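You operate a simulated robot arm through the tools that you are given. There is no shell and no other tool. Be economical: measure what you need, move in short steps, check, and stop when the job is done.

You are at the controls of a simulated robot arm. One attempt, no reset.

Task
Close the kiln up for the night and switch it off.
Fine: Put the cream plug back in its hole. Shut the vent and the hole cover. Shut the door and swing the red latch down.

The check looks at the end state, three seconds after you hand in, the way a careful person would. Anything else that was tipped, shoved, dropped, spilled or broken makes it a failure. A push-on lid holds only when it is set on centred and level and pressed home; a screw cap is set on level and turned clockwise until tight.

Robot
A 7-joint arm with a fingered hand on a trunk, on a base that drives. Base frame: it is fixed to the floor where the robot stands at the start and does not move with it; the origin is under the middle of the robot, x ahead of it, y to its left, z up; the surface under the hand at the start is at about z = 1.22. Readings come in m, degrees, newtons and seconds.
With the tool pointing down near the work surface it reaches from about 0.82 to 0.92 m from the robot's upright axis, wherever it stands. Its first joint turns from -143.0 to 143.0 degrees. Places, roughly: cream plug (4x4x6 cm) [0.7, -0.2, 0.9]; hole cover [0.8, 0.1, 1.1]; kiln door [0.8, 0.1, 1.1]; kiln switch [0.5, -0.2, 0.9]; plug hole [0.6, 0.4, 1.2]; red latch [0.5, 0.2, 1.2]; vent knob [0.7, 0.4, 1.2]. Payload 3 kg.
The TCP is the grasp point between the finger pads, 0.026 m short of the fingertips. In the tool frame z runs along the fingers and y along their closing line. The gripper opens to 0.148 m. The gripper's body begins 0.073 m behind the TCP. The gripper is a hand of 3 fingers: y runs from the thumb to the fingers, the wrist lies at [0, 0, -0.229] in the tool frame.
Orientation is that of the tool frame in the base frame, as a unit quaternion [w, x, y, z]. With the fingers straight down and closing along the base's y, the tool's x points along the base's -x, its y along +y and its z along -z.

Tools
- The arm moves only by the tool move_arm. Its argument "increments" is a list of rows, each a list of 6 numbers: the shift along the base's x, y, z in m, then the turn, a rotation vector about the base's x, y, z in degrees. In form: [[x, y, z, rx, ry, rz], ...]. A call has 1 to 20 rows; each row is the pose to reach, as a shift and turn from the pose commanded when the call began. A row lasts 0.2 s, in which the tool goes at most 0.05 m and 8.6 degrees; a call with a longer step from one row to the next is refused whole. Where a pose cannot be reached the arm comes as near as it can. A force on the tool above 40 N (or 10 N above the force at the start of the call, whichever is more), or a blocked arm, ends the call early, and 0.2 s more pass. In this call time passes only in rows, and 0.2 s behind the last. The reply holds the time, the measured pose of the TCP, the force on the tool along the base axes, the opening and the grip force, in the units named above and with some noise, with the torque about the TCP (base axes, N m) and any sound that the robot's microphone picked up.
- Cameras (640 x 400 px; columns grow to the right, rows downward): "scene" is now at [0.1486, 0.0221, 1.8815]; the picture's right is [0.34, -0.94, 0.00], its down [-0.79, -0.29, -0.55] and it looks along [0.51, 0.19, -0.84] (base axes); focal length 293 px, centre (320, 200). "wrist" rides on the gripper at [0.068, -0.039, -0.09] in the tool frame; the picture's right is [0.50, 0.87, 0.00], its down [-0.66, 0.38, -0.65] and it looks along [-0.57, 0.33, 0.76] (tool axes); focal length 222 px, centre (320, 200). There is no depth. A picture from a camera that has moved, and an enlarged one, comes with that camera's place and axes in the base frame and with its lens.
- camera(camera): a new picture of that camera. No time passes.
- move_column(by): slides the trunk up (or, below 0, down) by that many m; the arm and the scene camera ride with it, the base frame stays. It gives what a move gives, with no picture.
- drive_base(legs): drives the robot by 1 to 6 legs, each [ahead, left, turn to the left] in m, m and degrees, along the robot's own axes; the way and the turn of a leg run together, so that a leg with both is an arc; at most 1.5 m and 180 degrees a leg. The arm and the cameras ride along, it lands a little off, and it stops where it bumps. It gives what a move gives.
- move_fingers(finger1, finger2, thumb_bend): sets how far each is bent, from 0 (flat) to 1 (curled in); at 0.3 the hand is open as for a grip, at 0.7 the pads meet at the TCP. One left out holds its place. A second passes; each finger stops where it meets its share of the squeeze, and holds until it gets a number again. It is the only way to open and close the hand. It gives what a move gives, with no picture; readings hold the bend of each and the force on the fingers (four entries, about 0 where the hand has none), thumb and palm.
- pan_tilt(pan, tilt): turns the head with the scene camera to pan (to the left, within 86 degrees either way) and tilt (down, from -29 to 69), counted from straight ahead of the robot. It gives what a move gives.
- close_up(camera, box): a new picture of the part [left, top, right, bottom] of that camera's present view, enlarged. No time passes.
- job_done(): hands the job in; it is judged then, once.

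Go step by step. Nothing tells you exact positions but the pictures and the camera data: compare them with the known pose of the tool, close in by small moves and look again before you grip or let go. The budget is 120 turns and 82 pictures, counting those below and the enlarged ones. Unless the task says otherwise, let go and move clear before handing in, and close with one line.

The tools are called after ">>>" by a JSON object that holds its "op" and its "data". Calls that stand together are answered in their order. move_arm: Moves the arm, as the interface text tells. Its arguments: {"type":"object","properties":{"increments":{"type":"array","items":{"type":"array","items":{"type":"number"}}}},"required":["increments"]} The other tools are called the same way: move_column (by) slides the trunk up or down; move_fingers (finger1, finger2, thumb_bend) moves the fingers one by one; drive_base (legs) drives the base; pan_tilt (pan, tilt) turns the head that bears the scene camera; camera (camera) takes a picture; close_up (camera, box) takes an enlarged picture of a part of a camera's view; job_done () hands the job in.

At the start:

```text
time_s: 0.0
tool_pos: [0.5824, 0.3781, 1.4525]
orientation: [0.0, 0.0, 1.0, 0.0]
wrist_force: [-0.2, -0.3, 0.6]
ft_torque: [0.0, -0.01, 0.0]
finger_gap: 0.1481
finger_force: 0.1
shape: jaw
bend: [0.3, 0.3, 0.3]
finger forces: [0.0, 0.0, 0.0, 0.0, 0.1, 0.0]
trunk travel left (down, up): [-0.825, 0.065]
robot x, y, heading: [0.0012, -0.0013, 0.2]
head pan, tilt: [20.0, 56.8]
```

scene: 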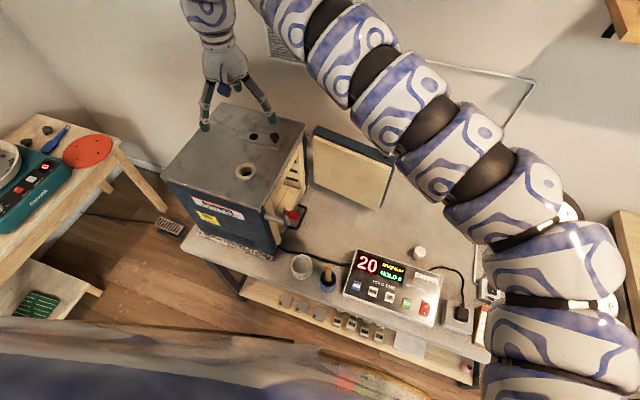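
wrist: 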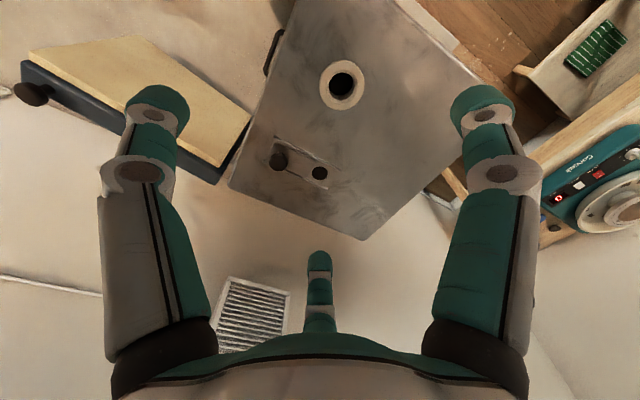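

The kiln stands left of centre with its door swung open to the right, and the controller box and plug are on the bench. I'll take close-ups of the main parts before moving anything.

>>> {"op": "close_up", "data": {"camera": "scene", "box": [150, 90, 400, 250]}}

>>> {"op": "close_up", "data": {"camera": "scene", "box": [270, 220, 500, 364]}}

>>> {"op": "close_up", "data": {"camera": "wrist", "box": [200, 30, 460, 200]}}

```text
2.50 times, centred on (275, 170) of scene
camera zoom: at [0.1486, 0.0221, 1.8815], right [0.34, -0.94, 0.0], down [-0.79, -0.29, -0.55], along [0.51, 0.19, -0.84], focal length 733 px, centre (432, 275)
```

zoom: 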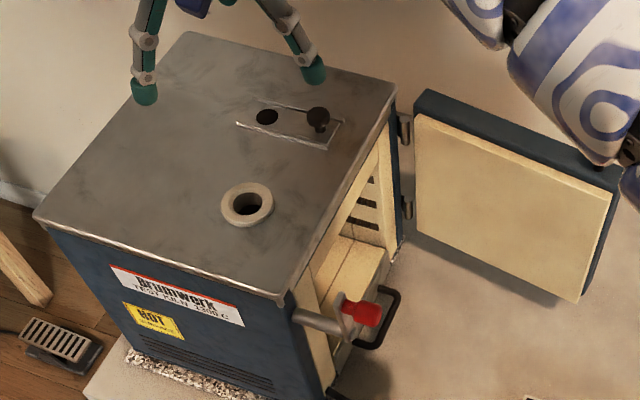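

```text
2.78 times, centred on (385, 292) of scene
camera zoom: at [0.1486, 0.0221, 1.8815], right [0.34, -0.94, 0.0], down [-0.79, -0.29, -0.55], along [0.51, 0.19, -0.84], focal length 815 px, centre (139, -56)
```

zoom: 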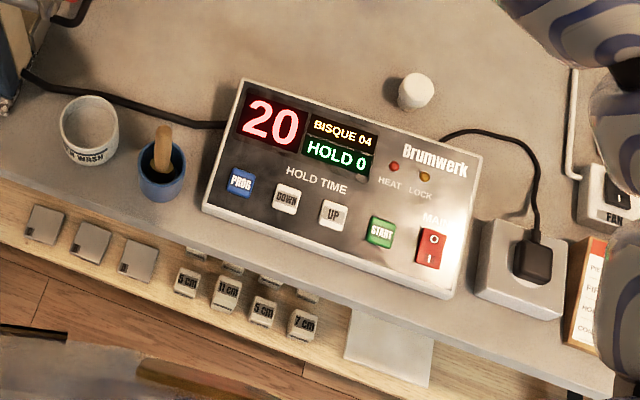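

```text
2.35 times, centred on (330, 115) of wrist
camera zoom: at [0.5153, 0.3388, 1.5426], right [-0.5, 0.87, 0.0], down [0.66, 0.38, 0.65], along [0.57, 0.33, -0.76], focal length 523 px, centre (296, 400)
```

zoom: 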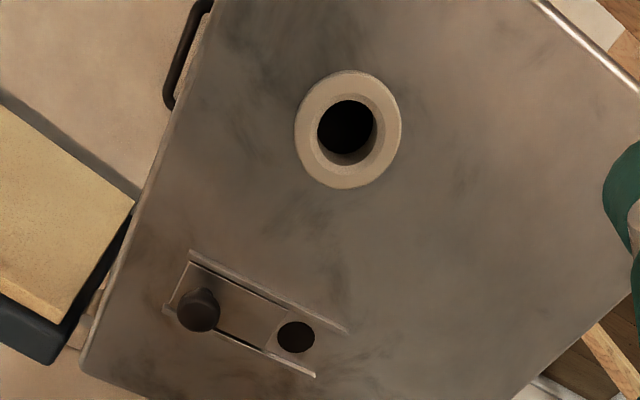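

The pictures agree on positions: plug hole at about (0.565, 0.400, 1.23), vent knob at (0.705, 0.375, 1.24), and the vent opening at (0.706, 0.45). The vent slides along +y, so I'll close the fingers and move above and to the -y side of the knob.

>>> {"op": "move_fingers", "data": {"finger1": 0.7, "finger2": 0.7, "thumb_bend": 0.7}}

>>> {"op": "move_arm", "data": {"increments": [[0.03, -0.02, 0, 0, 0, 0], [0.06, -0.04, -0.01, 0, 0, 0], [0.09, -0.055, -0.03, 0, 0, 0], [0.12, -0.06, -0.06, 0, 0, 0], [0.123, -0.06, -0.1, 0, 0, 0]]}}

>>> {"op": "camera", "data": {"camera": "scene"}}

>>> {"op": "camera", "data": {"camera": "wrist"}}

```text
time_s: 1.0
tool_pos: [0.5829, 0.3786, 1.4541]
orientation: [0.0, 0.0, 1.0, 0.001]
wrist_force: [-0.3, 0.2, -0.1]
ft_torque: [0.01, 0.02, 0.0]
finger_gap: 0.0001
finger_force: 0.1
shape: fingers
bend: [0.69, 0.69, 0.7]
finger forces: [0.0, 0.1, 0.1, 0.0, 0.0, 0.0]
trunk travel left (down, up): [-0.825, 0.065]
robot x, y, heading: [0.0003, 0.0016, -0.1]
head pan, tilt: [20.0, 56.8]
```

```text
time_s: 2.2
tool_pos: [0.7065, 0.3175, 1.352]
orientation: [0.0, 0.001, 1.0, -0.001]
wrist_force: [-0.3, -0.5, 0.2]
ft_torque: [0.01, 0.02, -0.02]
finger_gap: 0.0
finger_force: 0.0
shape: fingers
bend: [0.69, 0.69, 0.7]
finger forces: [0.1, 0.0, 0.0, 0.0, 0.0, 0.0]
trunk travel left (down, up): [-0.825, 0.065]
robot x, y, heading: [-0.0023, 0.0019, 0.1]
head pan, tilt: [20.0, 56.8]
```

```text
76 pictures are left
camera scene: at [0.149, 0.0215, 1.8815], right [0.34, -0.94, 0.0], down [-0.79, -0.29, -0.55], along [0.51, 0.19, -0.84], focal length 293 px, centre (320, 200)
```

scene: 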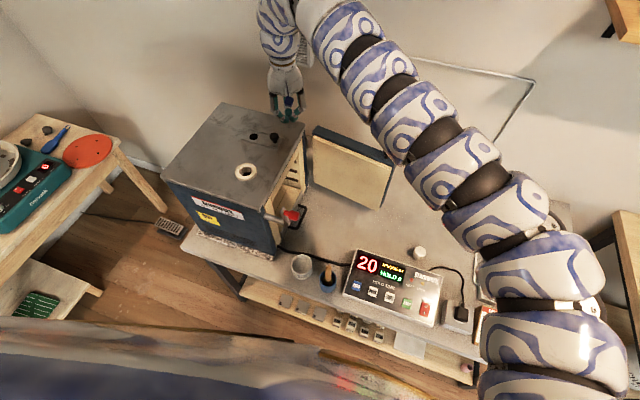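

```text
75 pictures are left
camera wrist: at [0.6394, 0.278, 1.4423], right [-0.5, 0.87, 0.0], down [0.66, 0.38, 0.65], along [0.57, 0.33, -0.76], focal length 222 px, centre (320, 200)
```

wrist: 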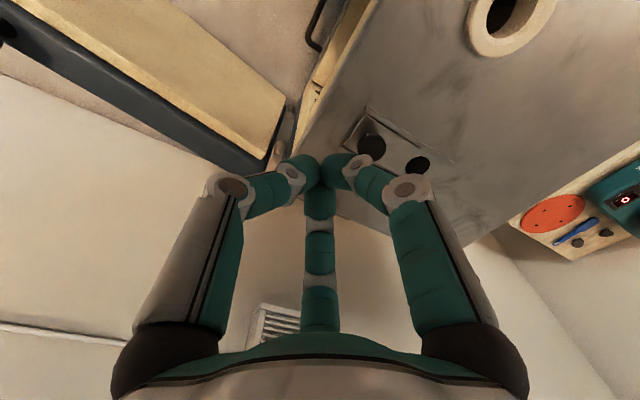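

The fist is on the -y side of the knob. I'll lower it and push along +y until the slide stops.

>>> {"op": "move_arm", "data": {"increments": [[0, 0, -0.04, 0, 0, 0], [0, 0, -0.08, 0, 0, 0], [0, 0, -0.096, 0, 0, 0], [0, 0.02, -0.096, 0, 0, 0], [0, 0.04, -0.096, 0, 0, 0]]}}

>>> {"op": "close_up", "data": {"camera": "wrist", "box": [200, 60, 520, 260]}}

```text
time_s: 3.4
tool_pos: [0.708, 0.3568, 1.2584]
orientation: [-0.001, 0.0, 1.0, 0.0]
wrist_force: [-0.9, 0.9, 0.1]
ft_torque: [-0.05, 0.04, 0.01]
finger_gap: 0.0
finger_force: 1.2
shape: fingers
bend: [0.69, 0.69, 0.7]
finger forces: [1.2, 0.1, 0.0, 0.1, 0.1, 0.1]
trunk travel left (down, up): [-0.825, 0.065]
robot x, y, heading: [0.0024, 0.0004, -0.0]
head pan, tilt: [20.0, 56.8]
```

```text
2.00 times, centred on (360, 160) of wrist
camera zoom: at [0.6409, 0.3182, 1.347], right [-0.5, 0.87, 0.0], down [0.66, 0.38, 0.65], along [0.57, 0.33, -0.76], focal length 444 px, centre (240, 280)
```

zoom: 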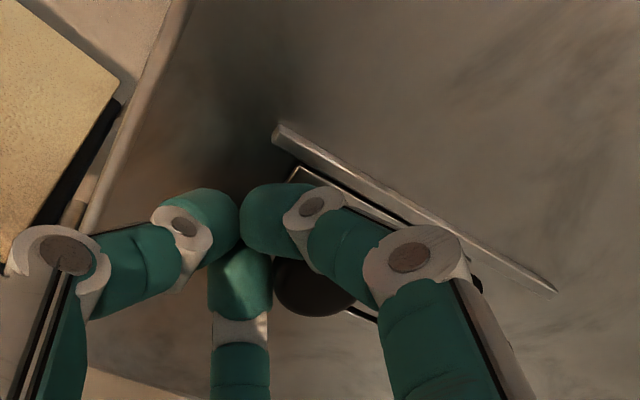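

The fingers are touching the knob, so I'll keep pushing along +y.

>>> {"op": "move_arm", "data": {"increments": [[0, 0.015, 0, 0, 0, 0], [0, 0.03, 0, 0, 0, 0], [0, 0.045, 0, 0, 0, 0], [0, 0.055, 0, 0, 0, 0], [0, 0.065, 0, 0, 0, 0], [0, 0.075, 0, 0, 0, 0], [0, 0.085, 0, 0, 0, 0]]}}

>>> {"op": "close_up", "data": {"camera": "wrist", "box": [200, 60, 520, 260]}}

>>> {"op": "close_up", "data": {"camera": "scene", "box": [180, 60, 340, 160]}}

```text
time_s: 5.0
tool_pos: [0.7047, 0.4122, 1.2582]
orientation: [-0.001, 0.001, 1.0, 0.0]
wrist_force: [6.3, -31.5, -5.5]
ft_torque: [-0.27, 0.09, -0.04]
finger_gap: 0.0
finger_force: 13.8
shape: fingers
bend: [0.7, 0.7, 0.68]
finger forces: [15.5, 12.0, 0.0, 0.1, 0.0, 0.0]
out of reach, approached as far as the arm can: row 5, 6, 7
trunk travel left (down, up): [-0.825, 0.065]
robot x, y, heading: [-0.0039, 0.0031, 0.2]
head pan, tilt: [20.0, 56.8]
```

```text
2.00 times, centred on (360, 160) of wrist
camera zoom: at [0.6355, 0.3734, 1.3473], right [-0.5, 0.87, 0.0], down [0.66, 0.38, 0.65], along [0.57, 0.33, -0.76], focal length 444 px, centre (240, 280)
```

zoom: 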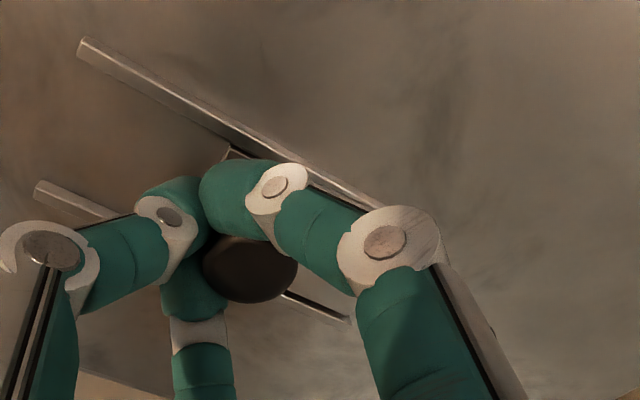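

```text
4.00 times, centred on (260, 110) of scene
camera zoom: at [0.1504, 0.0168, 1.8814], right [0.34, -0.94, 0.0], down [-0.79, -0.28, -0.55], along [0.51, 0.19, -0.84], focal length 1173 px, centre (560, 560)
```

zoom: 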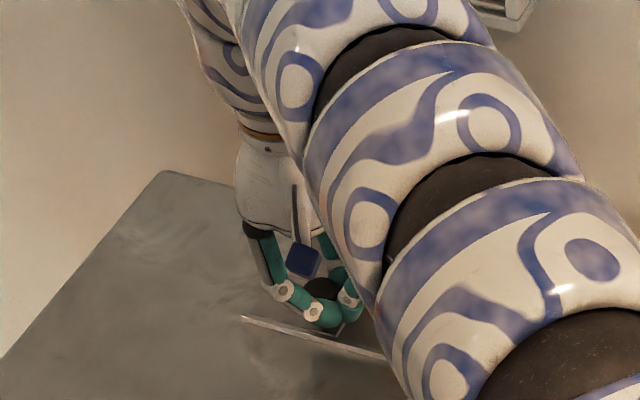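

The push has come up against firm resistance. I'll back away and lift to see whether the vent is shut.

>>> {"op": "move_arm", "data": {"increments": [[0, -0.03, 0, 0, 0, 0], [0, -0.06, 0.02, 0, 0, 0], [-0.02, -0.08, 0.06, 0, 0, 0], [-0.05, -0.08, 0.1, 0, 0, 0], [-0.09, -0.08, 0.13, 0, 0, 0], [-0.13, -0.08, 0.15, 0, 0, 0]]}}

>>> {"op": "camera", "data": {"camera": "wrist"}}

>>> {"op": "close_up", "data": {"camera": "scene", "box": [180, 80, 340, 180]}}

```text
time_s: 5.3
tool_pos: [0.6943, 0.4177, 1.2571]
orientation: [-0.002, 0.006, 1.0, 0.0]
wrist_force: [7.0, -17.6, -3.3]
ft_torque: [-0.29, -0.11, -0.2]
finger_gap: 0.0071
finger_force: 12.0
shape: fingers
bend: [0.69, 0.66, 0.67]
finger forces: [0.9, 15.1, 0.0, 0.0, 7.0, 0.0]
trunk travel left (down, up): [-0.825, 0.065]
robot x, y, heading: [-0.0013, -0.0003, -0.1]
head pan, tilt: [20.0, 56.8]
stopped in row 1: the force on the tool passed its limit at 50 N (the readings are from after the stop); the commanded pose is now the measured one
```

```text
71 pictures are left
camera wrist: at [0.626, 0.379, 1.3481], right [-0.49, 0.87, 0.0], down [0.66, 0.37, 0.65], along [0.57, 0.32, -0.76], focal length 222 px, centre (320, 200)
```

wrist: 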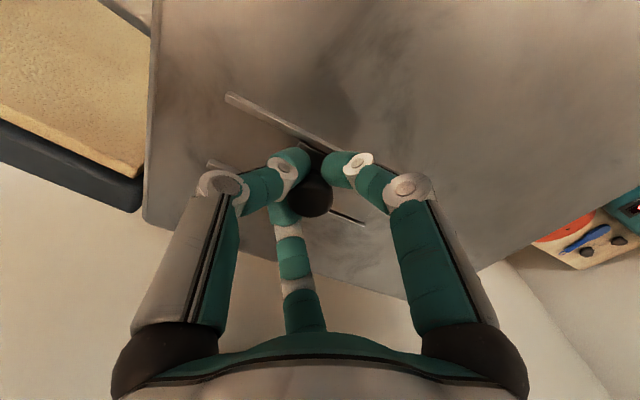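

```text
4.00 times, centred on (260, 130) of scene
camera zoom: at [0.1492, 0.0199, 1.8816], right [0.34, -0.94, 0.0], down [-0.79, -0.28, -0.55], along [0.52, 0.19, -0.84], focal length 1173 px, centre (560, 480)
```

zoom: 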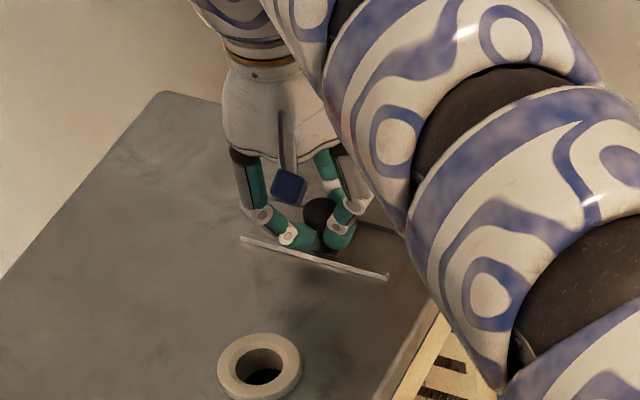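

The fist slipped along the knob and the knob is now wedged between the fingers. I'll ease back in small steps.

>>> {"op": "move_arm", "data": {"increments": [[0, -0.005, 0, 0, 0, 0], [0.0, -0.01, 0, 0, 0, 0], [0, -0.02, 0, 0, 0, 0]]}}

```text
time_s: 6.1
tool_pos: [0.6906, 0.4025, 1.2594]
orientation: [-0.001, 0.004, 1.0, 0.002]
wrist_force: [7.8, -2.0, 1.7]
ft_torque: [-0.02, -0.16, -0.03]
finger_gap: 0.0
finger_force: 3.3
shape: fingers
bend: [0.69, 0.63, 0.7]
finger forces: [0.1, 6.4, 0.0, 0.0, 0.0, 0.0]
trunk travel left (down, up): [-0.825, 0.065]
robot x, y, heading: [0.0017, -0.0005, -0.2]
head pan, tilt: [20.0, 56.8]
```

>>> {"op": "move_arm", "data": {"increments": [[0.0, 0.0, 0.015, 0, 0, 0], [0, 0, 0.035, 0, 0, 0], [0, 0, 0.07, 0, 0, 0], [-0.03, -0.02, 0.1, 0, 0, 0], [-0.07, -0.03, 0.12, 0, 0, 0], [-0.11, -0.03, 0.13, 0, 0, 0]]}}

>>> {"op": "camera", "data": {"camera": "wrist"}}

>>> {"op": "close_up", "data": {"camera": "scene", "box": [180, 80, 340, 180]}}

```text
time_s: 7.5
tool_pos: [0.5799, 0.3741, 1.3894]
orientation: [-0.001, 0.004, 1.0, 0.001]
wrist_force: [-0.4, -0.3, 0.7]
ft_torque: [0.01, 0.0, 0.01]
finger_gap: 0.0001
finger_force: 0.1
shape: fingers
bend: [0.69, 0.69, 0.7]
finger forces: [0.0, 0.1, 0.1, 0.0, 0.0, 0.1]
trunk travel left (down, up): [-0.825, 0.065]
robot x, y, heading: [-0.0001, -0.0036, -0.2]
head pan, tilt: [20.0, 56.8]
```

```text
69 pictures are left
camera wrist: at [0.5129, 0.3346, 1.4793], right [-0.49, 0.87, 0.0], down [0.66, 0.37, 0.65], along [0.57, 0.32, -0.76], focal length 222 px, centre (320, 200)
```

wrist: 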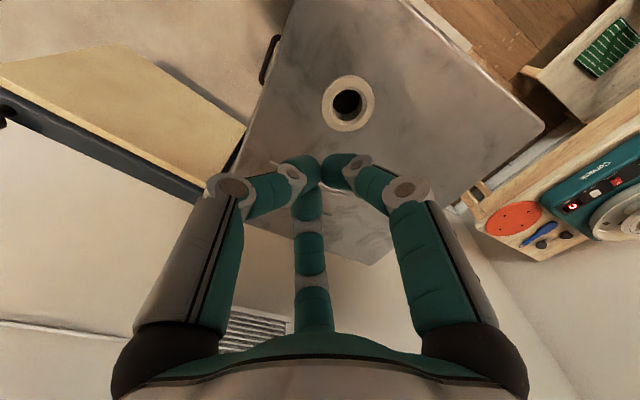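

```text
4.00 times, centred on (260, 130) of scene
camera zoom: at [0.148, 0.0214, 1.8816], right [0.34, -0.94, 0.0], down [-0.79, -0.28, -0.55], along [0.52, 0.19, -0.84], focal length 1173 px, centre (560, 480)
```

zoom: 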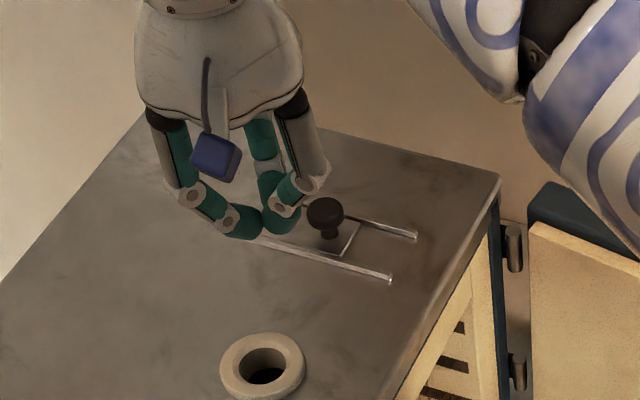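

The knob now reads about y≈0.42. I'll move the hand aside to see whether the vent opening is covered.

>>> {"op": "move_arm", "data": {"increments": [[0, -0.05, 0.02, 0, 0, 0], [0, -0.1, 0.04, 0, 0, 0], [0, -0.15, 0.04, 0, 0, 0], [0, -0.2, 0.04, 0, 0, 0], [0, -0.25, 0.04, 0, 0, 0]]}}

>>> {"op": "close_up", "data": {"camera": "scene", "box": [180, 80, 340, 180]}}

>>> {"op": "camera", "data": {"camera": "wrist"}}

```text
refused: row 1 steps farther than a row can; nothing moved
```

```text
4.00 times, centred on (260, 130) of scene
camera zoom: at [0.148, 0.0214, 1.8816], right [0.34, -0.94, 0.0], down [-0.79, -0.28, -0.55], along [0.52, 0.19, -0.84], focal length 1173 px, centre (560, 480)
```

zoom: 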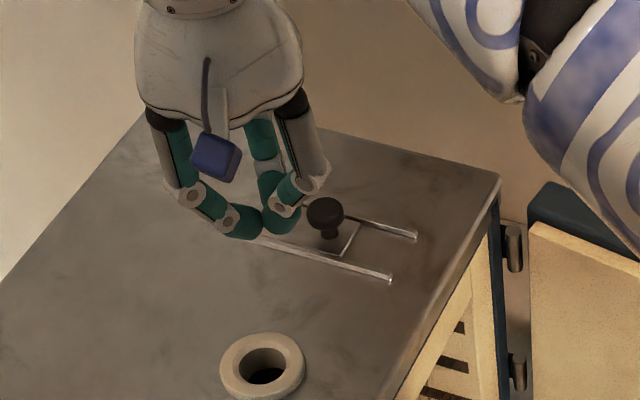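

```text
66 pictures are left
camera wrist: at [0.5129, 0.3346, 1.4793], right [-0.49, 0.87, 0.0], down [0.66, 0.37, 0.65], along [0.57, 0.32, -0.76], focal length 222 px, centre (320, 200)
```

wrist: 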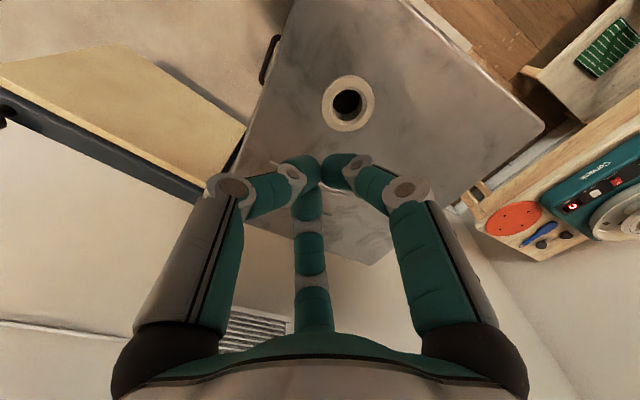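

That step was refused for being too long, so I'll use smaller steps. Then I'll look at the vent again.

>>> {"op": "move_arm", "data": {"increments": [[0, -0.04, 0.02, 0, 0, 0], [0, -0.08, 0.04, 0, 0, 0], [0, -0.12, 0.05, 0, 0, 0], [0, -0.16, 0.05, 0, 0, 0], [0, -0.2, 0.05, 0, 0, 0], [0, -0.24, 0.05, 0, 0, 0]]}}

>>> {"op": "camera", "data": {"camera": "scene"}}

```text
time_s: 8.9
tool_pos: [0.6454, 0.2671, 1.4397]
orientation: [-0.001, 0.004, 1.0, 0.003]
wrist_force: [0.1, -0.3, 0.8]
ft_torque: [0.02, -0.02, -0.01]
finger_gap: 0.0
finger_force: 0.0
shape: fingers
bend: [0.69, 0.69, 0.7]
finger forces: [0.1, 0.0, 0.0, 0.0, 0.0, 0.0]
out of reach, approached as far as the arm can: row 1, 2, 3, 4, 5, 6
trunk travel left (down, up): [-0.825, 0.065]
robot x, y, heading: [-0.0029, -0.0035, -0.0]
head pan, tilt: [20.0, 56.8]
```

```text
65 pictures are left
camera scene: at [0.15, 0.0201, 1.8814], right [0.34, -0.94, 0.0], down [-0.79, -0.28, -0.55], along [0.51, 0.19, -0.84], focal length 293 px, centre (320, 200)
```

scene: 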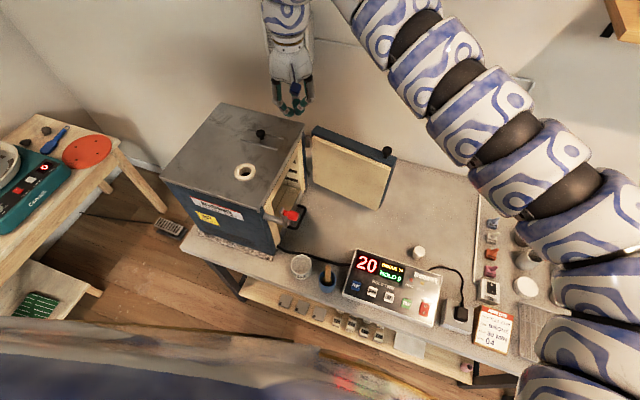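

The hand is out of the way, so I'll zoom in on the vent, then the door and latch.

>>> {"op": "close_up", "data": {"camera": "scene", "box": [200, 100, 296, 160]}}

>>> {"op": "close_up", "data": {"camera": "scene", "box": [250, 110, 410, 260]}}

```text
6.67 times, centred on (248, 130) of scene
camera zoom: at [0.15, 0.0201, 1.8814], right [0.34, -0.94, 0.0], down [-0.79, -0.28, -0.55], along [0.51, 0.19, -0.84], focal length 1955 px, centre (800, 667)
```

zoom: 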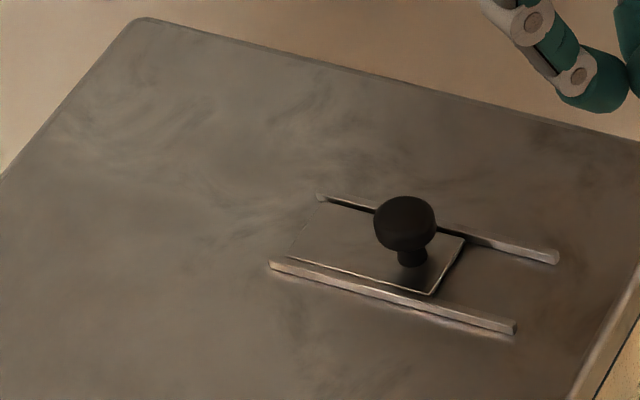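

```text
2.67 times, centred on (330, 185) of scene
camera zoom: at [0.15, 0.0201, 1.8814], right [0.34, -0.94, 0.0], down [-0.79, -0.28, -0.55], along [0.51, 0.19, -0.84], focal length 782 px, centre (293, 240)
```

zoom: 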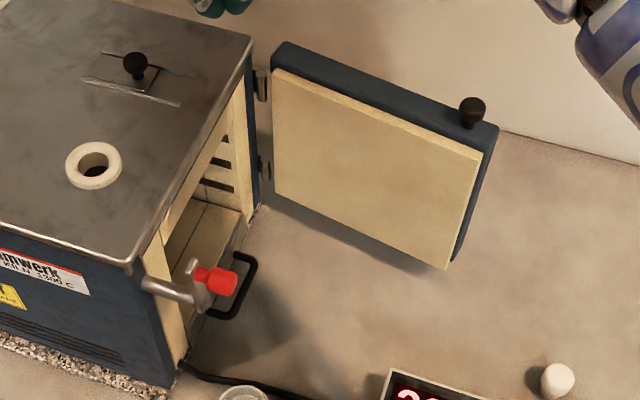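

The vent plate now sits flush with the end of its rails and the hole is hidden, so the vent is shut. Next I'll fetch the plug, which is at roughly (0.64, -0.16), too close to the robot. I'll drive back 0.2 m to bring both plug and hole into the good reach band.

>>> {"op": "drive_base", "data": {"legs": [[-0.2, 0, 0]]}}

>>> {"op": "camera", "data": {"camera": "scene"}}

```text
time_s: 10.5
tool_pos: [0.4412, 0.2703, 1.4404]
orientation: [0.0, 0.003, 1.0, 0.004]
wrist_force: [-0.3, -0.1, 0.5]
ft_torque: [-0.03, -0.02, 0.0]
finger_gap: 0.0
finger_force: 0.1
shape: fingers
bend: [0.69, 0.69, 0.7]
finger forces: [0.0, 0.0, 0.1, 0.0, 0.0, 0.0]
trunk travel left (down, up): [-0.825, 0.065]
robot x, y, heading: [-0.2008, -0.0006, 0.0]
head pan, tilt: [20.0, 56.8]
```

```text
62 pictures are left
camera scene: at [-0.0539, 0.022, 1.8817], right [0.34, -0.94, 0.0], down [-0.79, -0.29, -0.55], along [0.52, 0.19, -0.84], focal length 293 px, centre (320, 200)
```

scene: 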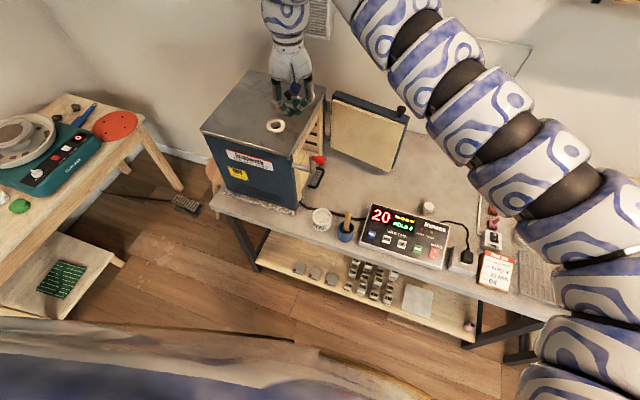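

The plug triangulates to about (0.625, -0.155) with its top near z≈0.95. I'll move the hand over it at this height with the fingers open, then look.

>>> {"op": "move_arm", "data": {"increments": [[0.02, -0.04, 0, 0, 0, 0], [0.04, -0.08, 0, 0, 0, 0], [0.06, -0.12, 0, 0, 0, 0], [0.08, -0.16, 0, 0, 0, 0], [0.1, -0.2, 0, 0, 0, 0], [0.12, -0.24, 0, 0, 0, 0], [0.14, -0.28, 0, 0, 0, 0], [0.155, -0.32, 0, 0, 0, 0], [0.17, -0.36, 0, 0, 0, 0], [0.18, -0.4, 0, 0, 0, 0], [0.18, -0.425, 0, 0, 0, 0]]}}

>>> {"op": "move_fingers", "data": {"finger1": 0.35, "finger2": 0.35, "thumb_bend": 0.35}}

>>> {"op": "camera", "data": {"camera": "scene"}}

>>> {"op": "camera", "data": {"camera": "wrist"}}

```text
time_s: 12.9
tool_pos: [0.6214, -0.1547, 1.4413]
orientation: [-0.001, 0.004, 1.0, 0.004]
wrist_force: [0.1, 0.0, -0.4]
ft_torque: [0.01, -0.05, -0.01]
finger_gap: 0.0
finger_force: 0.1
shape: fingers
bend: [0.69, 0.69, 0.7]
finger forces: [0.0, 0.1, 0.0, 0.1, 0.0, 0.1]
out of reach, approached as far as the arm can: row 1, 2, 3, 4, 5, 6, 7
trunk travel left (down, up): [-0.825, 0.065]
robot x, y, heading: [-0.2006, -0.0018, -0.1]
head pan, tilt: [20.0, 56.8]
```

```text
time_s: 13.9
tool_pos: [0.6213, -0.1537, 1.4414]
orientation: [-0.001, 0.003, 1.0, 0.003]
wrist_force: [-0.3, -0.2, 0.3]
ft_torque: [0.01, 0.02, -0.01]
finger_gap: 0.1109
finger_force: 0.0
shape: fingers
bend: [0.35, 0.35, 0.35]
finger forces: [0.1, 0.0, 0.0, 0.1, 0.0, 0.0]
trunk travel left (down, up): [-0.825, 0.065]
robot x, y, heading: [-0.1995, 0.0021, 0.2]
head pan, tilt: [20.0, 56.8]
```

```text
61 pictures are left
camera scene: at [-0.0521, 0.0219, 1.8815], right [0.34, -0.94, 0.0], down [-0.79, -0.29, -0.55], along [0.51, 0.19, -0.84], focal length 293 px, centre (320, 200)
```

scene: 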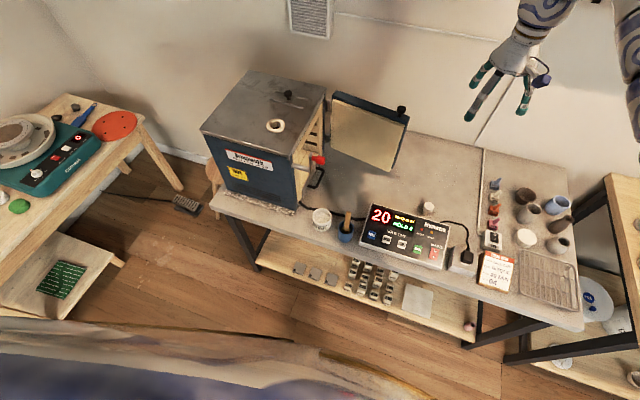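

```text
60 pictures are left
camera wrist: at [0.5538, -0.1933, 1.5304], right [-0.49, 0.87, 0.01], down [0.66, 0.37, 0.66], along [0.57, 0.33, -0.76], focal length 222 px, centre (320, 200)
```

wrist: 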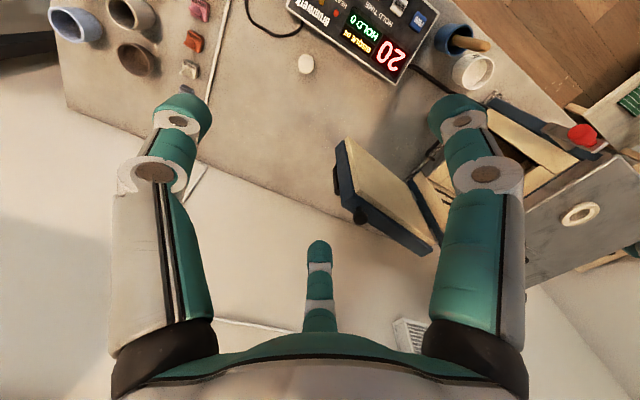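

The plug sits below and slightly ahead of the hand, with clear space around it. I'll lower the trunk and look again.

>>> {"op": "move_column", "data": {"by": -0.28}}

>>> {"op": "camera", "data": {"camera": "scene"}}

>>> {"op": "camera", "data": {"camera": "wrist"}}

```text
time_s: 16.8
tool_pos: [0.621, -0.1532, 1.1618]
orientation: [-0.001, 0.003, 1.0, 0.004]
wrist_force: [0.6, -0.1, 1.3]
ft_torque: [-0.03, -0.01, -0.01]
finger_gap: 0.1105
finger_force: 0.0
shape: fingers
bend: [0.35, 0.35, 0.35]
finger forces: [0.0, 0.1, 0.1, 0.0, 0.0, 0.0]
trunk travel left (down, up): [-0.545, 0.345]
robot x, y, heading: [-0.1993, 0.0011, -0.1]
head pan, tilt: [20.0, 56.8]
```

```text
59 pictures are left
camera scene: at [-0.0522, 0.0219, 1.6016], right [0.34, -0.94, 0.0], down [-0.79, -0.29, -0.55], along [0.51, 0.19, -0.84], focal length 293 px, centre (320, 200)
```

scene: 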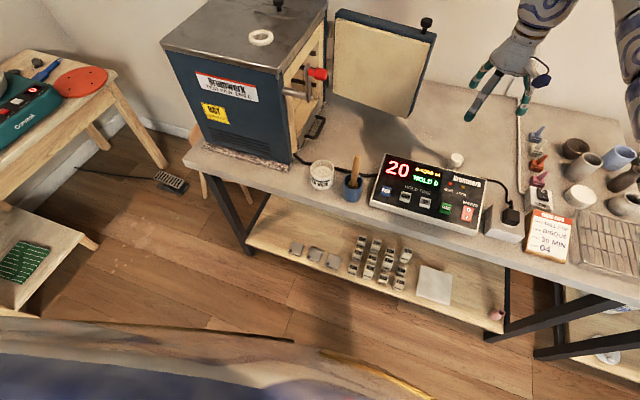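

```text
58 pictures are left
camera wrist: at [0.5537, -0.1933, 1.2505], right [-0.49, 0.87, 0.01], down [0.66, 0.37, 0.66], along [0.57, 0.33, -0.76], focal length 222 px, centre (320, 200)
```

wrist: 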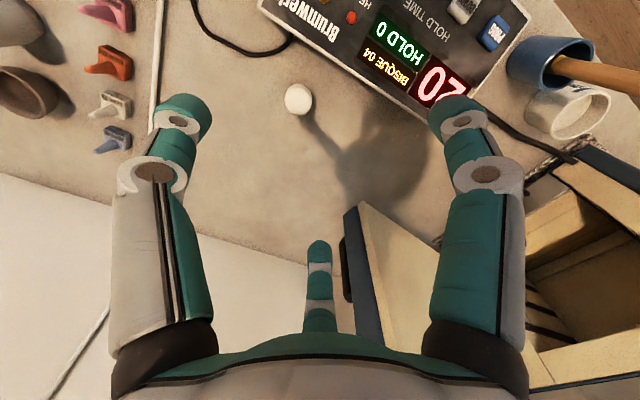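

The views intersect at about (0.657, -0.166), z≈0.90. I'll zoom in on the plug to see its shape before gripping.

>>> {"op": "close_up", "data": {"camera": "scene", "box": [415, 130, 495, 180]}}

>>> {"op": "close_up", "data": {"camera": "wrist", "box": [250, 60, 346, 120]}}

```text
8.00 times, centred on (455, 155) of scene
camera zoom: at [-0.0522, 0.0219, 1.6016], right [0.34, -0.94, 0.0], down [-0.79, -0.29, -0.55], along [0.51, 0.19, -0.84], focal length 2346 px, centre (-760, 560)
```

zoom: 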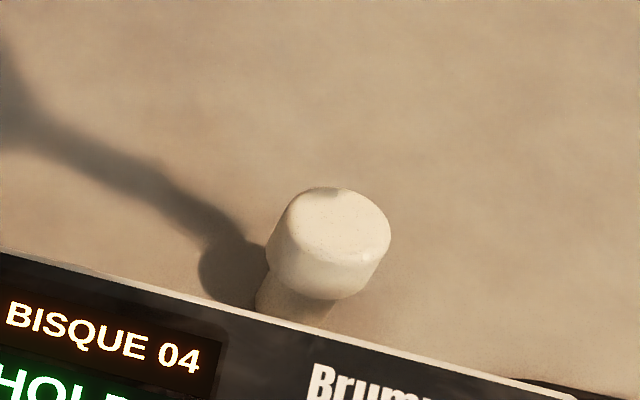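

```text
6.67 times, centred on (298, 90) of wrist
camera zoom: at [0.5537, -0.1933, 1.2505], right [-0.49, 0.87, 0.01], down [0.66, 0.37, 0.66], along [0.57, 0.33, -0.76], focal length 1481 px, centre (467, 933)
```

zoom: 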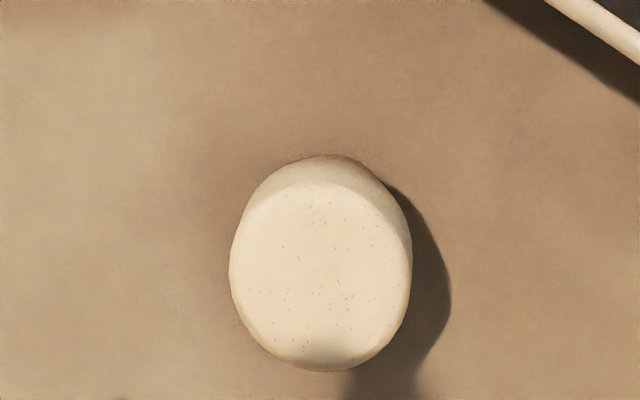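

The plug stands upright with a wide head (top at z≈0.908) and a narrower shank. Its centre is about (0.658, -0.168). I'll narrow the grip to clear the controller edge, move over the plug and go partway down.

>>> {"op": "move_fingers", "data": {"finger1": 0.43, "finger2": 0.43, "thumb_bend": 0.43}}

>>> {"op": "move_arm", "data": {"increments": [[0.02, -0.008, -0.04, 0, 0, 0], [0.037, -0.015, -0.08, 0, 0, 0], [0.037, -0.015, -0.12, 0, 0, 0], [0.037, -0.015, -0.16, 0, 0, 0], [0.037, -0.015, -0.19, 0, 0, 0]]}}

>>> {"op": "camera", "data": {"camera": "wrist"}}

>>> {"op": "close_up", "data": {"camera": "scene", "box": [375, 90, 535, 190]}}

```text
time_s: 17.8
tool_pos: [0.6207, -0.1542, 1.1613]
orientation: [-0.001, 0.004, 1.0, 0.003]
wrist_force: [-0.3, -0.6, -1.0]
ft_torque: [0.03, 0.01, 0.01]
finger_gap: 0.0857
finger_force: 0.1
shape: fingers
bend: [0.43, 0.43, 0.43]
finger forces: [0.0, 0.0, 0.0, 0.1, 0.0, 0.0]
trunk travel left (down, up): [-0.545, 0.345]
robot x, y, heading: [-0.2008, 0.0016, -0.1]
head pan, tilt: [20.0, 56.8]
```

```text
time_s: 19.0
tool_pos: [0.6598, -0.1695, 0.9721]
orientation: [-0.001, 0.003, 1.0, 0.003]
wrist_force: [0.3, -0.6, -0.2]
ft_torque: [0.0, -0.01, 0.01]
finger_gap: 0.0856
finger_force: 0.1
shape: fingers
bend: [0.43, 0.43, 0.43]
finger forces: [0.1, 0.1, 0.0, 0.0, 0.0, 0.0]
trunk travel left (down, up): [-0.545, 0.345]
robot x, y, heading: [-0.2014, 0.0025, -0.2]
head pan, tilt: [20.0, 56.8]
```

```text
55 pictures are left
camera wrist: at [0.592, -0.209, 1.0614], right [-0.49, 0.87, 0.01], down [0.66, 0.37, 0.66], along [0.57, 0.33, -0.76], focal length 222 px, centre (320, 200)
```

wrist: 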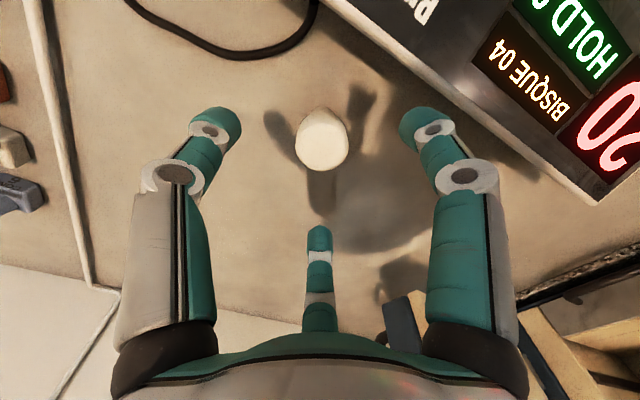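

```text
4.00 times, centred on (455, 140) of scene
camera zoom: at [-0.0519, 0.022, 1.6015], right [0.34, -0.94, 0.0], down [-0.79, -0.29, -0.55], along [0.51, 0.19, -0.84], focal length 1173 px, centre (-220, 440)
```

zoom: 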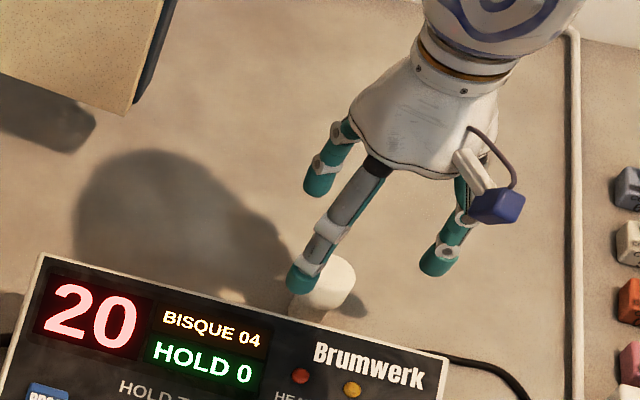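

The plug is centred under the hand, but one finger is close to the controller edge. I'll narrow the grip a little more and go down to grip height.

>>> {"op": "move_fingers", "data": {"finger1": 0.49, "finger2": 0.49, "thumb_bend": 0.49}}

>>> {"op": "move_arm", "data": {"increments": [[-0.001, 0, -0.03, 0, 0, 0], [-0.001, -0.001, -0.05, 0, 0, 0], [-0.001, -0.001, -0.065, 0, 0, 0], [-0.001, -0.001, -0.074, 0, 0, 0]]}}

>>> {"op": "camera", "data": {"camera": "wrist"}}

```text
time_s: 20.0
tool_pos: [0.6592, -0.1708, 0.972]
orientation: [0.0, 0.004, 1.0, 0.004]
wrist_force: [-0.5, -0.2, 0.0]
ft_torque: [0.01, 0.0, -0.02]
finger_gap: 0.0658
finger_force: 0.1
shape: fingers
bend: [0.49, 0.49, 0.49]
finger forces: [0.0, 0.1, 0.1, 0.0, 0.0, 0.1]
trunk travel left (down, up): [-0.545, 0.345]
robot x, y, heading: [-0.2018, -0.0009, 0.1]
head pan, tilt: [20.0, 56.8]
```

```text
time_s: 21.0
tool_pos: [0.6576, -0.1703, 0.8967]
orientation: [0.0, 0.003, 1.0, 0.004]
wrist_force: [0.1, 0.0, -0.4]
ft_torque: [-0.01, -0.01, -0.01]
finger_gap: 0.0656
finger_force: 0.0
shape: fingers
bend: [0.49, 0.49, 0.49]
finger forces: [0.0, 0.0, 0.0, 0.0, 0.0, 0.1]
trunk travel left (down, up): [-0.545, 0.345]
robot x, y, heading: [-0.2024, 0.0041, 0.1]
head pan, tilt: [20.0, 56.8]
```

```text
53 pictures are left
camera wrist: at [0.59, -0.2095, 0.9862], right [-0.49, 0.87, 0.01], down [0.66, 0.37, 0.65], along [0.57, 0.33, -0.76], focal length 222 px, centre (320, 200)
```

wrist: 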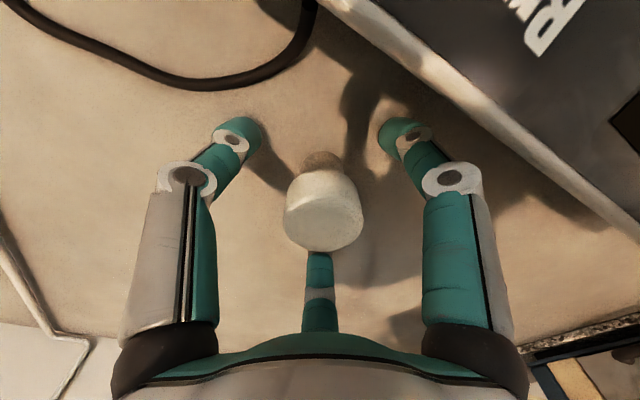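

The plug head is centred between the fingers, so I'll close them gently.

>>> {"op": "move_fingers", "data": {"finger1": 0.62, "finger2": 0.62, "thumb_bend": 0.62}}

>>> {"op": "camera", "data": {"camera": "wrist"}}

```text
time_s: 22.0
tool_pos: [0.6575, -0.1693, 0.8978]
orientation: [0.0, 0.004, 1.0, 0.004]
wrist_force: [0.3, 0.6, 0.5]
ft_torque: [0.01, 0.0, -0.02]
finger_gap: 0.024
finger_force: 0.0
shape: fingers
bend: [0.62, 0.62, 0.62]
finger forces: [0.0, 0.1, 0.0, 0.0, 0.1, 0.0]
trunk travel left (down, up): [-0.545, 0.345]
robot x, y, heading: [-0.1998, -0.0007, -0.0]
head pan, tilt: [20.0, 56.8]
```

```text
52 pictures are left
camera wrist: at [0.5901, -0.209, 0.9864], right [-0.49, 0.87, 0.01], down [0.66, 0.37, 0.66], along [0.57, 0.33, -0.76], focal length 222 px, centre (320, 200)
```

wrist: 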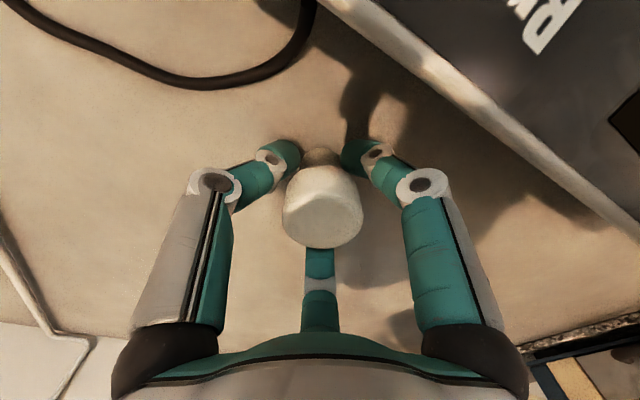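

The fingers closed to 0.024 with no contact, so they are beside the shank, below the head. I'll open, rise about 2 cm and close on the head instead.

>>> {"op": "move_fingers", "data": {"finger1": 0.5, "finger2": 0.5, "thumb_bend": 0.5}}

>>> {"op": "move_arm", "data": {"increments": [[0, 0, 0.01, 0, 0, 0], [0, 0, 0.02, 0, 0, 0]]}}

>>> {"op": "move_fingers", "data": {"finger1": 0.58, "finger2": 0.58, "thumb_bend": 0.58}}

>>> {"op": "camera", "data": {"camera": "wrist"}}

```text
time_s: 23.0
tool_pos: [0.6576, -0.1698, 0.8968]
orientation: [-0.001, 0.004, 1.0, 0.004]
wrist_force: [1.0, -0.1, 0.3]
ft_torque: [0.02, -0.02, 0.01]
finger_gap: 0.0614
finger_force: 0.0
shape: fingers
bend: [0.5, 0.5, 0.5]
finger forces: [0.0, 0.0, 0.1, 0.0, 0.1, 0.1]
trunk travel left (down, up): [-0.545, 0.345]
robot x, y, heading: [-0.2002, 0.0016, -0.0]
head pan, tilt: [20.0, 56.8]
```

```text
time_s: 23.6
tool_pos: [0.6574, -0.17, 0.9178]
orientation: [0.0, 0.004, 1.0, 0.003]
wrist_force: [0.6, 0.0, 0.6]
ft_torque: [-0.02, 0.02, 0.03]
finger_gap: 0.0614
finger_force: 0.1
shape: fingers
bend: [0.5, 0.5, 0.5]
finger forces: [0.0, 0.1, 0.0, 0.0, 0.0, 0.0]
trunk travel left (down, up): [-0.545, 0.345]
robot x, y, heading: [-0.1973, -0.0021, 0.0]
head pan, tilt: [20.0, 56.8]
```

```text
time_s: 24.6
tool_pos: [0.6563, -0.1696, 0.9171]
orientation: [-0.001, 0.004, 1.0, 0.004]
wrist_force: [0.4, 0.5, 0.4]
ft_torque: [0.02, -0.04, -0.02]
finger_gap: 0.0396
finger_force: 0.0
shape: fingers
bend: [0.57, 0.57, 0.57]
finger forces: [0.0, 0.1, 0.1, 0.0, 0.0, 0.0]
trunk travel left (down, up): [-0.545, 0.345]
robot x, y, heading: [-0.2007, -0.0023, 0.1]
head pan, tilt: [20.0, 56.8]
```

```text
51 pictures are left
camera wrist: at [0.59, -0.2093, 1.0064], right [-0.49, 0.87, 0.01], down [0.66, 0.37, 0.66], along [0.57, 0.33, -0.76], focal length 222 px, centre (320, 200)
```

wrist: 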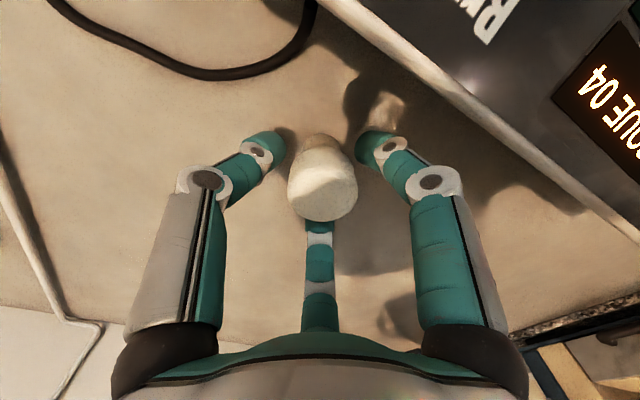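

Seen from the wrist, the plug top is near z≈0.918 and the head is about 2 cm thick. I'll grip with the TCP at about 0.909.

>>> {"op": "move_fingers", "data": {"finger1": 0.53, "finger2": 0.53, "thumb_bend": 0.53}}

>>> {"op": "move_arm", "data": {"increments": [[0, 0, -0.008, 0, 0, 0]]}}

>>> {"op": "move_fingers", "data": {"finger1": 0.65, "finger2": 0.65, "thumb_bend": 0.65}}

>>> {"op": "camera", "data": {"camera": "wrist"}}

>>> {"op": "close_up", "data": {"camera": "scene", "box": [415, 110, 511, 170]}}

```text
time_s: 25.6
tool_pos: [0.6569, -0.1702, 0.9167]
orientation: [-0.001, 0.003, 1.0, 0.003]
wrist_force: [-0.5, 0.3, 0.1]
ft_torque: [0.01, -0.03, 0.02]
finger_gap: 0.0518
finger_force: 0.1
shape: fingers
bend: [0.53, 0.53, 0.53]
finger forces: [0.0, 0.0, 0.0, 0.0, 0.0, 0.0]
trunk travel left (down, up): [-0.545, 0.345]
robot x, y, heading: [-0.2002, -0.0021, -0.0]
head pan, tilt: [20.0, 56.8]
```

```text
time_s: 26.0
tool_pos: [0.6574, -0.1714, 0.9092]
orientation: [-0.001, 0.003, 1.0, 0.003]
wrist_force: [-0.3, -0.2, -0.1]
ft_torque: [0.0, -0.02, 0.0]
finger_gap: 0.052
finger_force: 0.1
shape: fingers
bend: [0.53, 0.53, 0.53]
finger forces: [0.0, 0.0, 0.1, 0.1, 0.0, 0.0]
trunk travel left (down, up): [-0.545, 0.345]
robot x, y, heading: [-0.2037, 0.0011, -0.3]
head pan, tilt: [20.0, 56.8]
```

```text
time_s: 27.0
tool_pos: [0.6564, -0.1711, 0.9087]
orientation: [-0.001, 0.003, 1.0, 0.003]
wrist_force: [0.2, 0.0, -0.1]
ft_torque: [0.02, 0.01, 0.0]
finger_gap: 0.0272
finger_force: 5.5
shape: fingers
bend: [0.6, 0.6, 0.62]
finger forces: [3.5, 3.5, 0.1, 0.1, 4.2, 0.1]
trunk travel left (down, up): [-0.545, 0.345]
robot x, y, heading: [-0.2031, -0.0035, 0.1]
head pan, tilt: [20.0, 56.8]
```

```text
50 pictures are left
camera wrist: at [0.5897, -0.2096, 0.9988], right [-0.49, 0.87, 0.01], down [0.66, 0.37, 0.66], along [0.57, 0.33, -0.76], focal length 222 px, centre (320, 200)
```

wrist: 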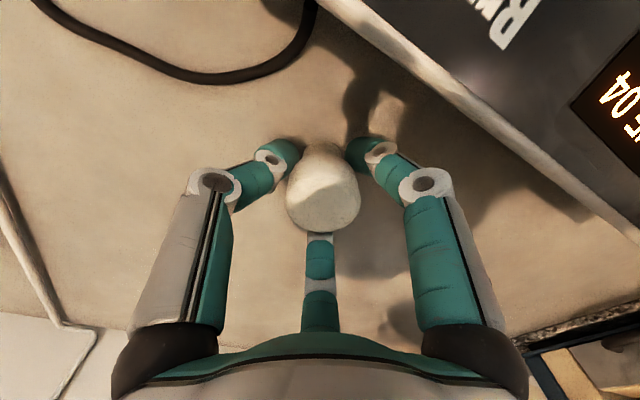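

```text
6.67 times, centred on (463, 140) of scene
camera zoom: at [-0.0521, 0.0219, 1.6015], right [0.34, -0.94, 0.0], down [-0.79, -0.29, -0.55], along [0.51, 0.19, -0.84], focal length 1955 px, centre (-633, 600)
```

zoom: 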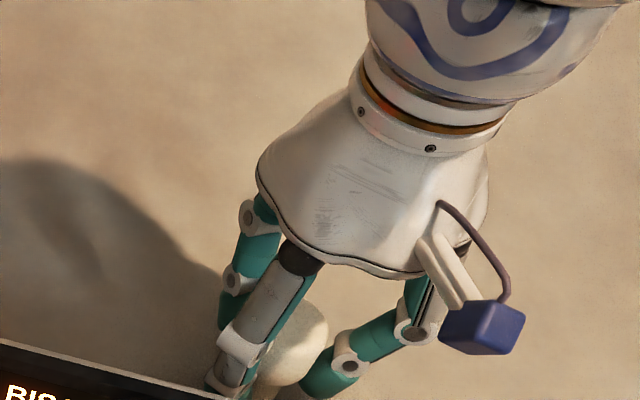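

Contact came at a 0.027 gap, so the fingers are still on the shank. I'll go about 1 cm higher so the pads take the 4 cm head.

>>> {"op": "move_fingers", "data": {"finger1": 0.53, "finger2": 0.53, "thumb_bend": 0.53}}

>>> {"op": "move_arm", "data": {"increments": [[0, 0, 0.014, 0, 0, 0]]}}

>>> {"op": "move_fingers", "data": {"finger1": 0.65, "finger2": 0.65, "thumb_bend": 0.65}}

>>> {"op": "camera", "data": {"camera": "wrist"}}

```text
time_s: 28.0
tool_pos: [0.6572, -0.1702, 0.9076]
orientation: [0.0, 0.004, 1.0, 0.004]
wrist_force: [0.1, -1.1, -0.2]
ft_torque: [0.02, 0.01, -0.01]
finger_gap: 0.0519
finger_force: 0.0
shape: fingers
bend: [0.53, 0.53, 0.53]
finger forces: [0.0, 0.0, 0.0, 0.0, 0.1, 0.0]
trunk travel left (down, up): [-0.545, 0.345]
robot x, y, heading: [-0.2037, 0.0018, -0.0]
head pan, tilt: [20.0, 56.8]
```

```text
time_s: 28.4
tool_pos: [0.657, -0.1706, 0.9216]
orientation: [-0.001, 0.005, 1.0, 0.003]
wrist_force: [-0.1, 0.2, 0.0]
ft_torque: [0.0, -0.01, 0.02]
finger_gap: 0.0518
finger_force: 0.0
shape: fingers
bend: [0.53, 0.53, 0.53]
finger forces: [0.0, 0.0, 0.1, 0.0, 0.1, 0.0]
trunk travel left (down, up): [-0.545, 0.345]
robot x, y, heading: [-0.2015, 0.0022, -0.2]
head pan, tilt: [20.0, 56.8]
```

```text
time_s: 29.4
tool_pos: [0.6575, -0.1707, 0.9238]
orientation: [-0.002, 0.003, 1.0, 0.003]
wrist_force: [-0.4, -0.2, 0.1]
ft_torque: [0.03, 0.0, 0.01]
finger_gap: 0.0285
finger_force: 7.4
shape: fingers
bend: [0.6, 0.59, 0.62]
finger forces: [4.6, 4.7, 0.0, 0.1, 4.9, 0.0]
trunk travel left (down, up): [-0.545, 0.345]
robot x, y, heading: [-0.2026, 0.0002, 0.1]
head pan, tilt: [20.0, 56.8]
```

```text
48 pictures are left
camera wrist: at [0.5898, -0.2099, 1.012], right [-0.49, 0.87, 0.01], down [0.66, 0.37, 0.66], along [0.57, 0.33, -0.76], focal length 222 px, centre (320, 200)
```

wrist: 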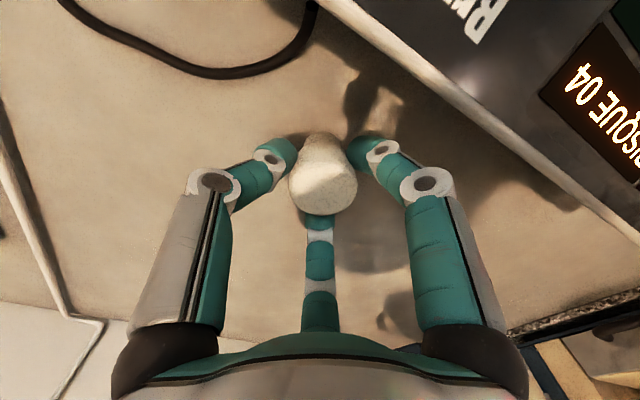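

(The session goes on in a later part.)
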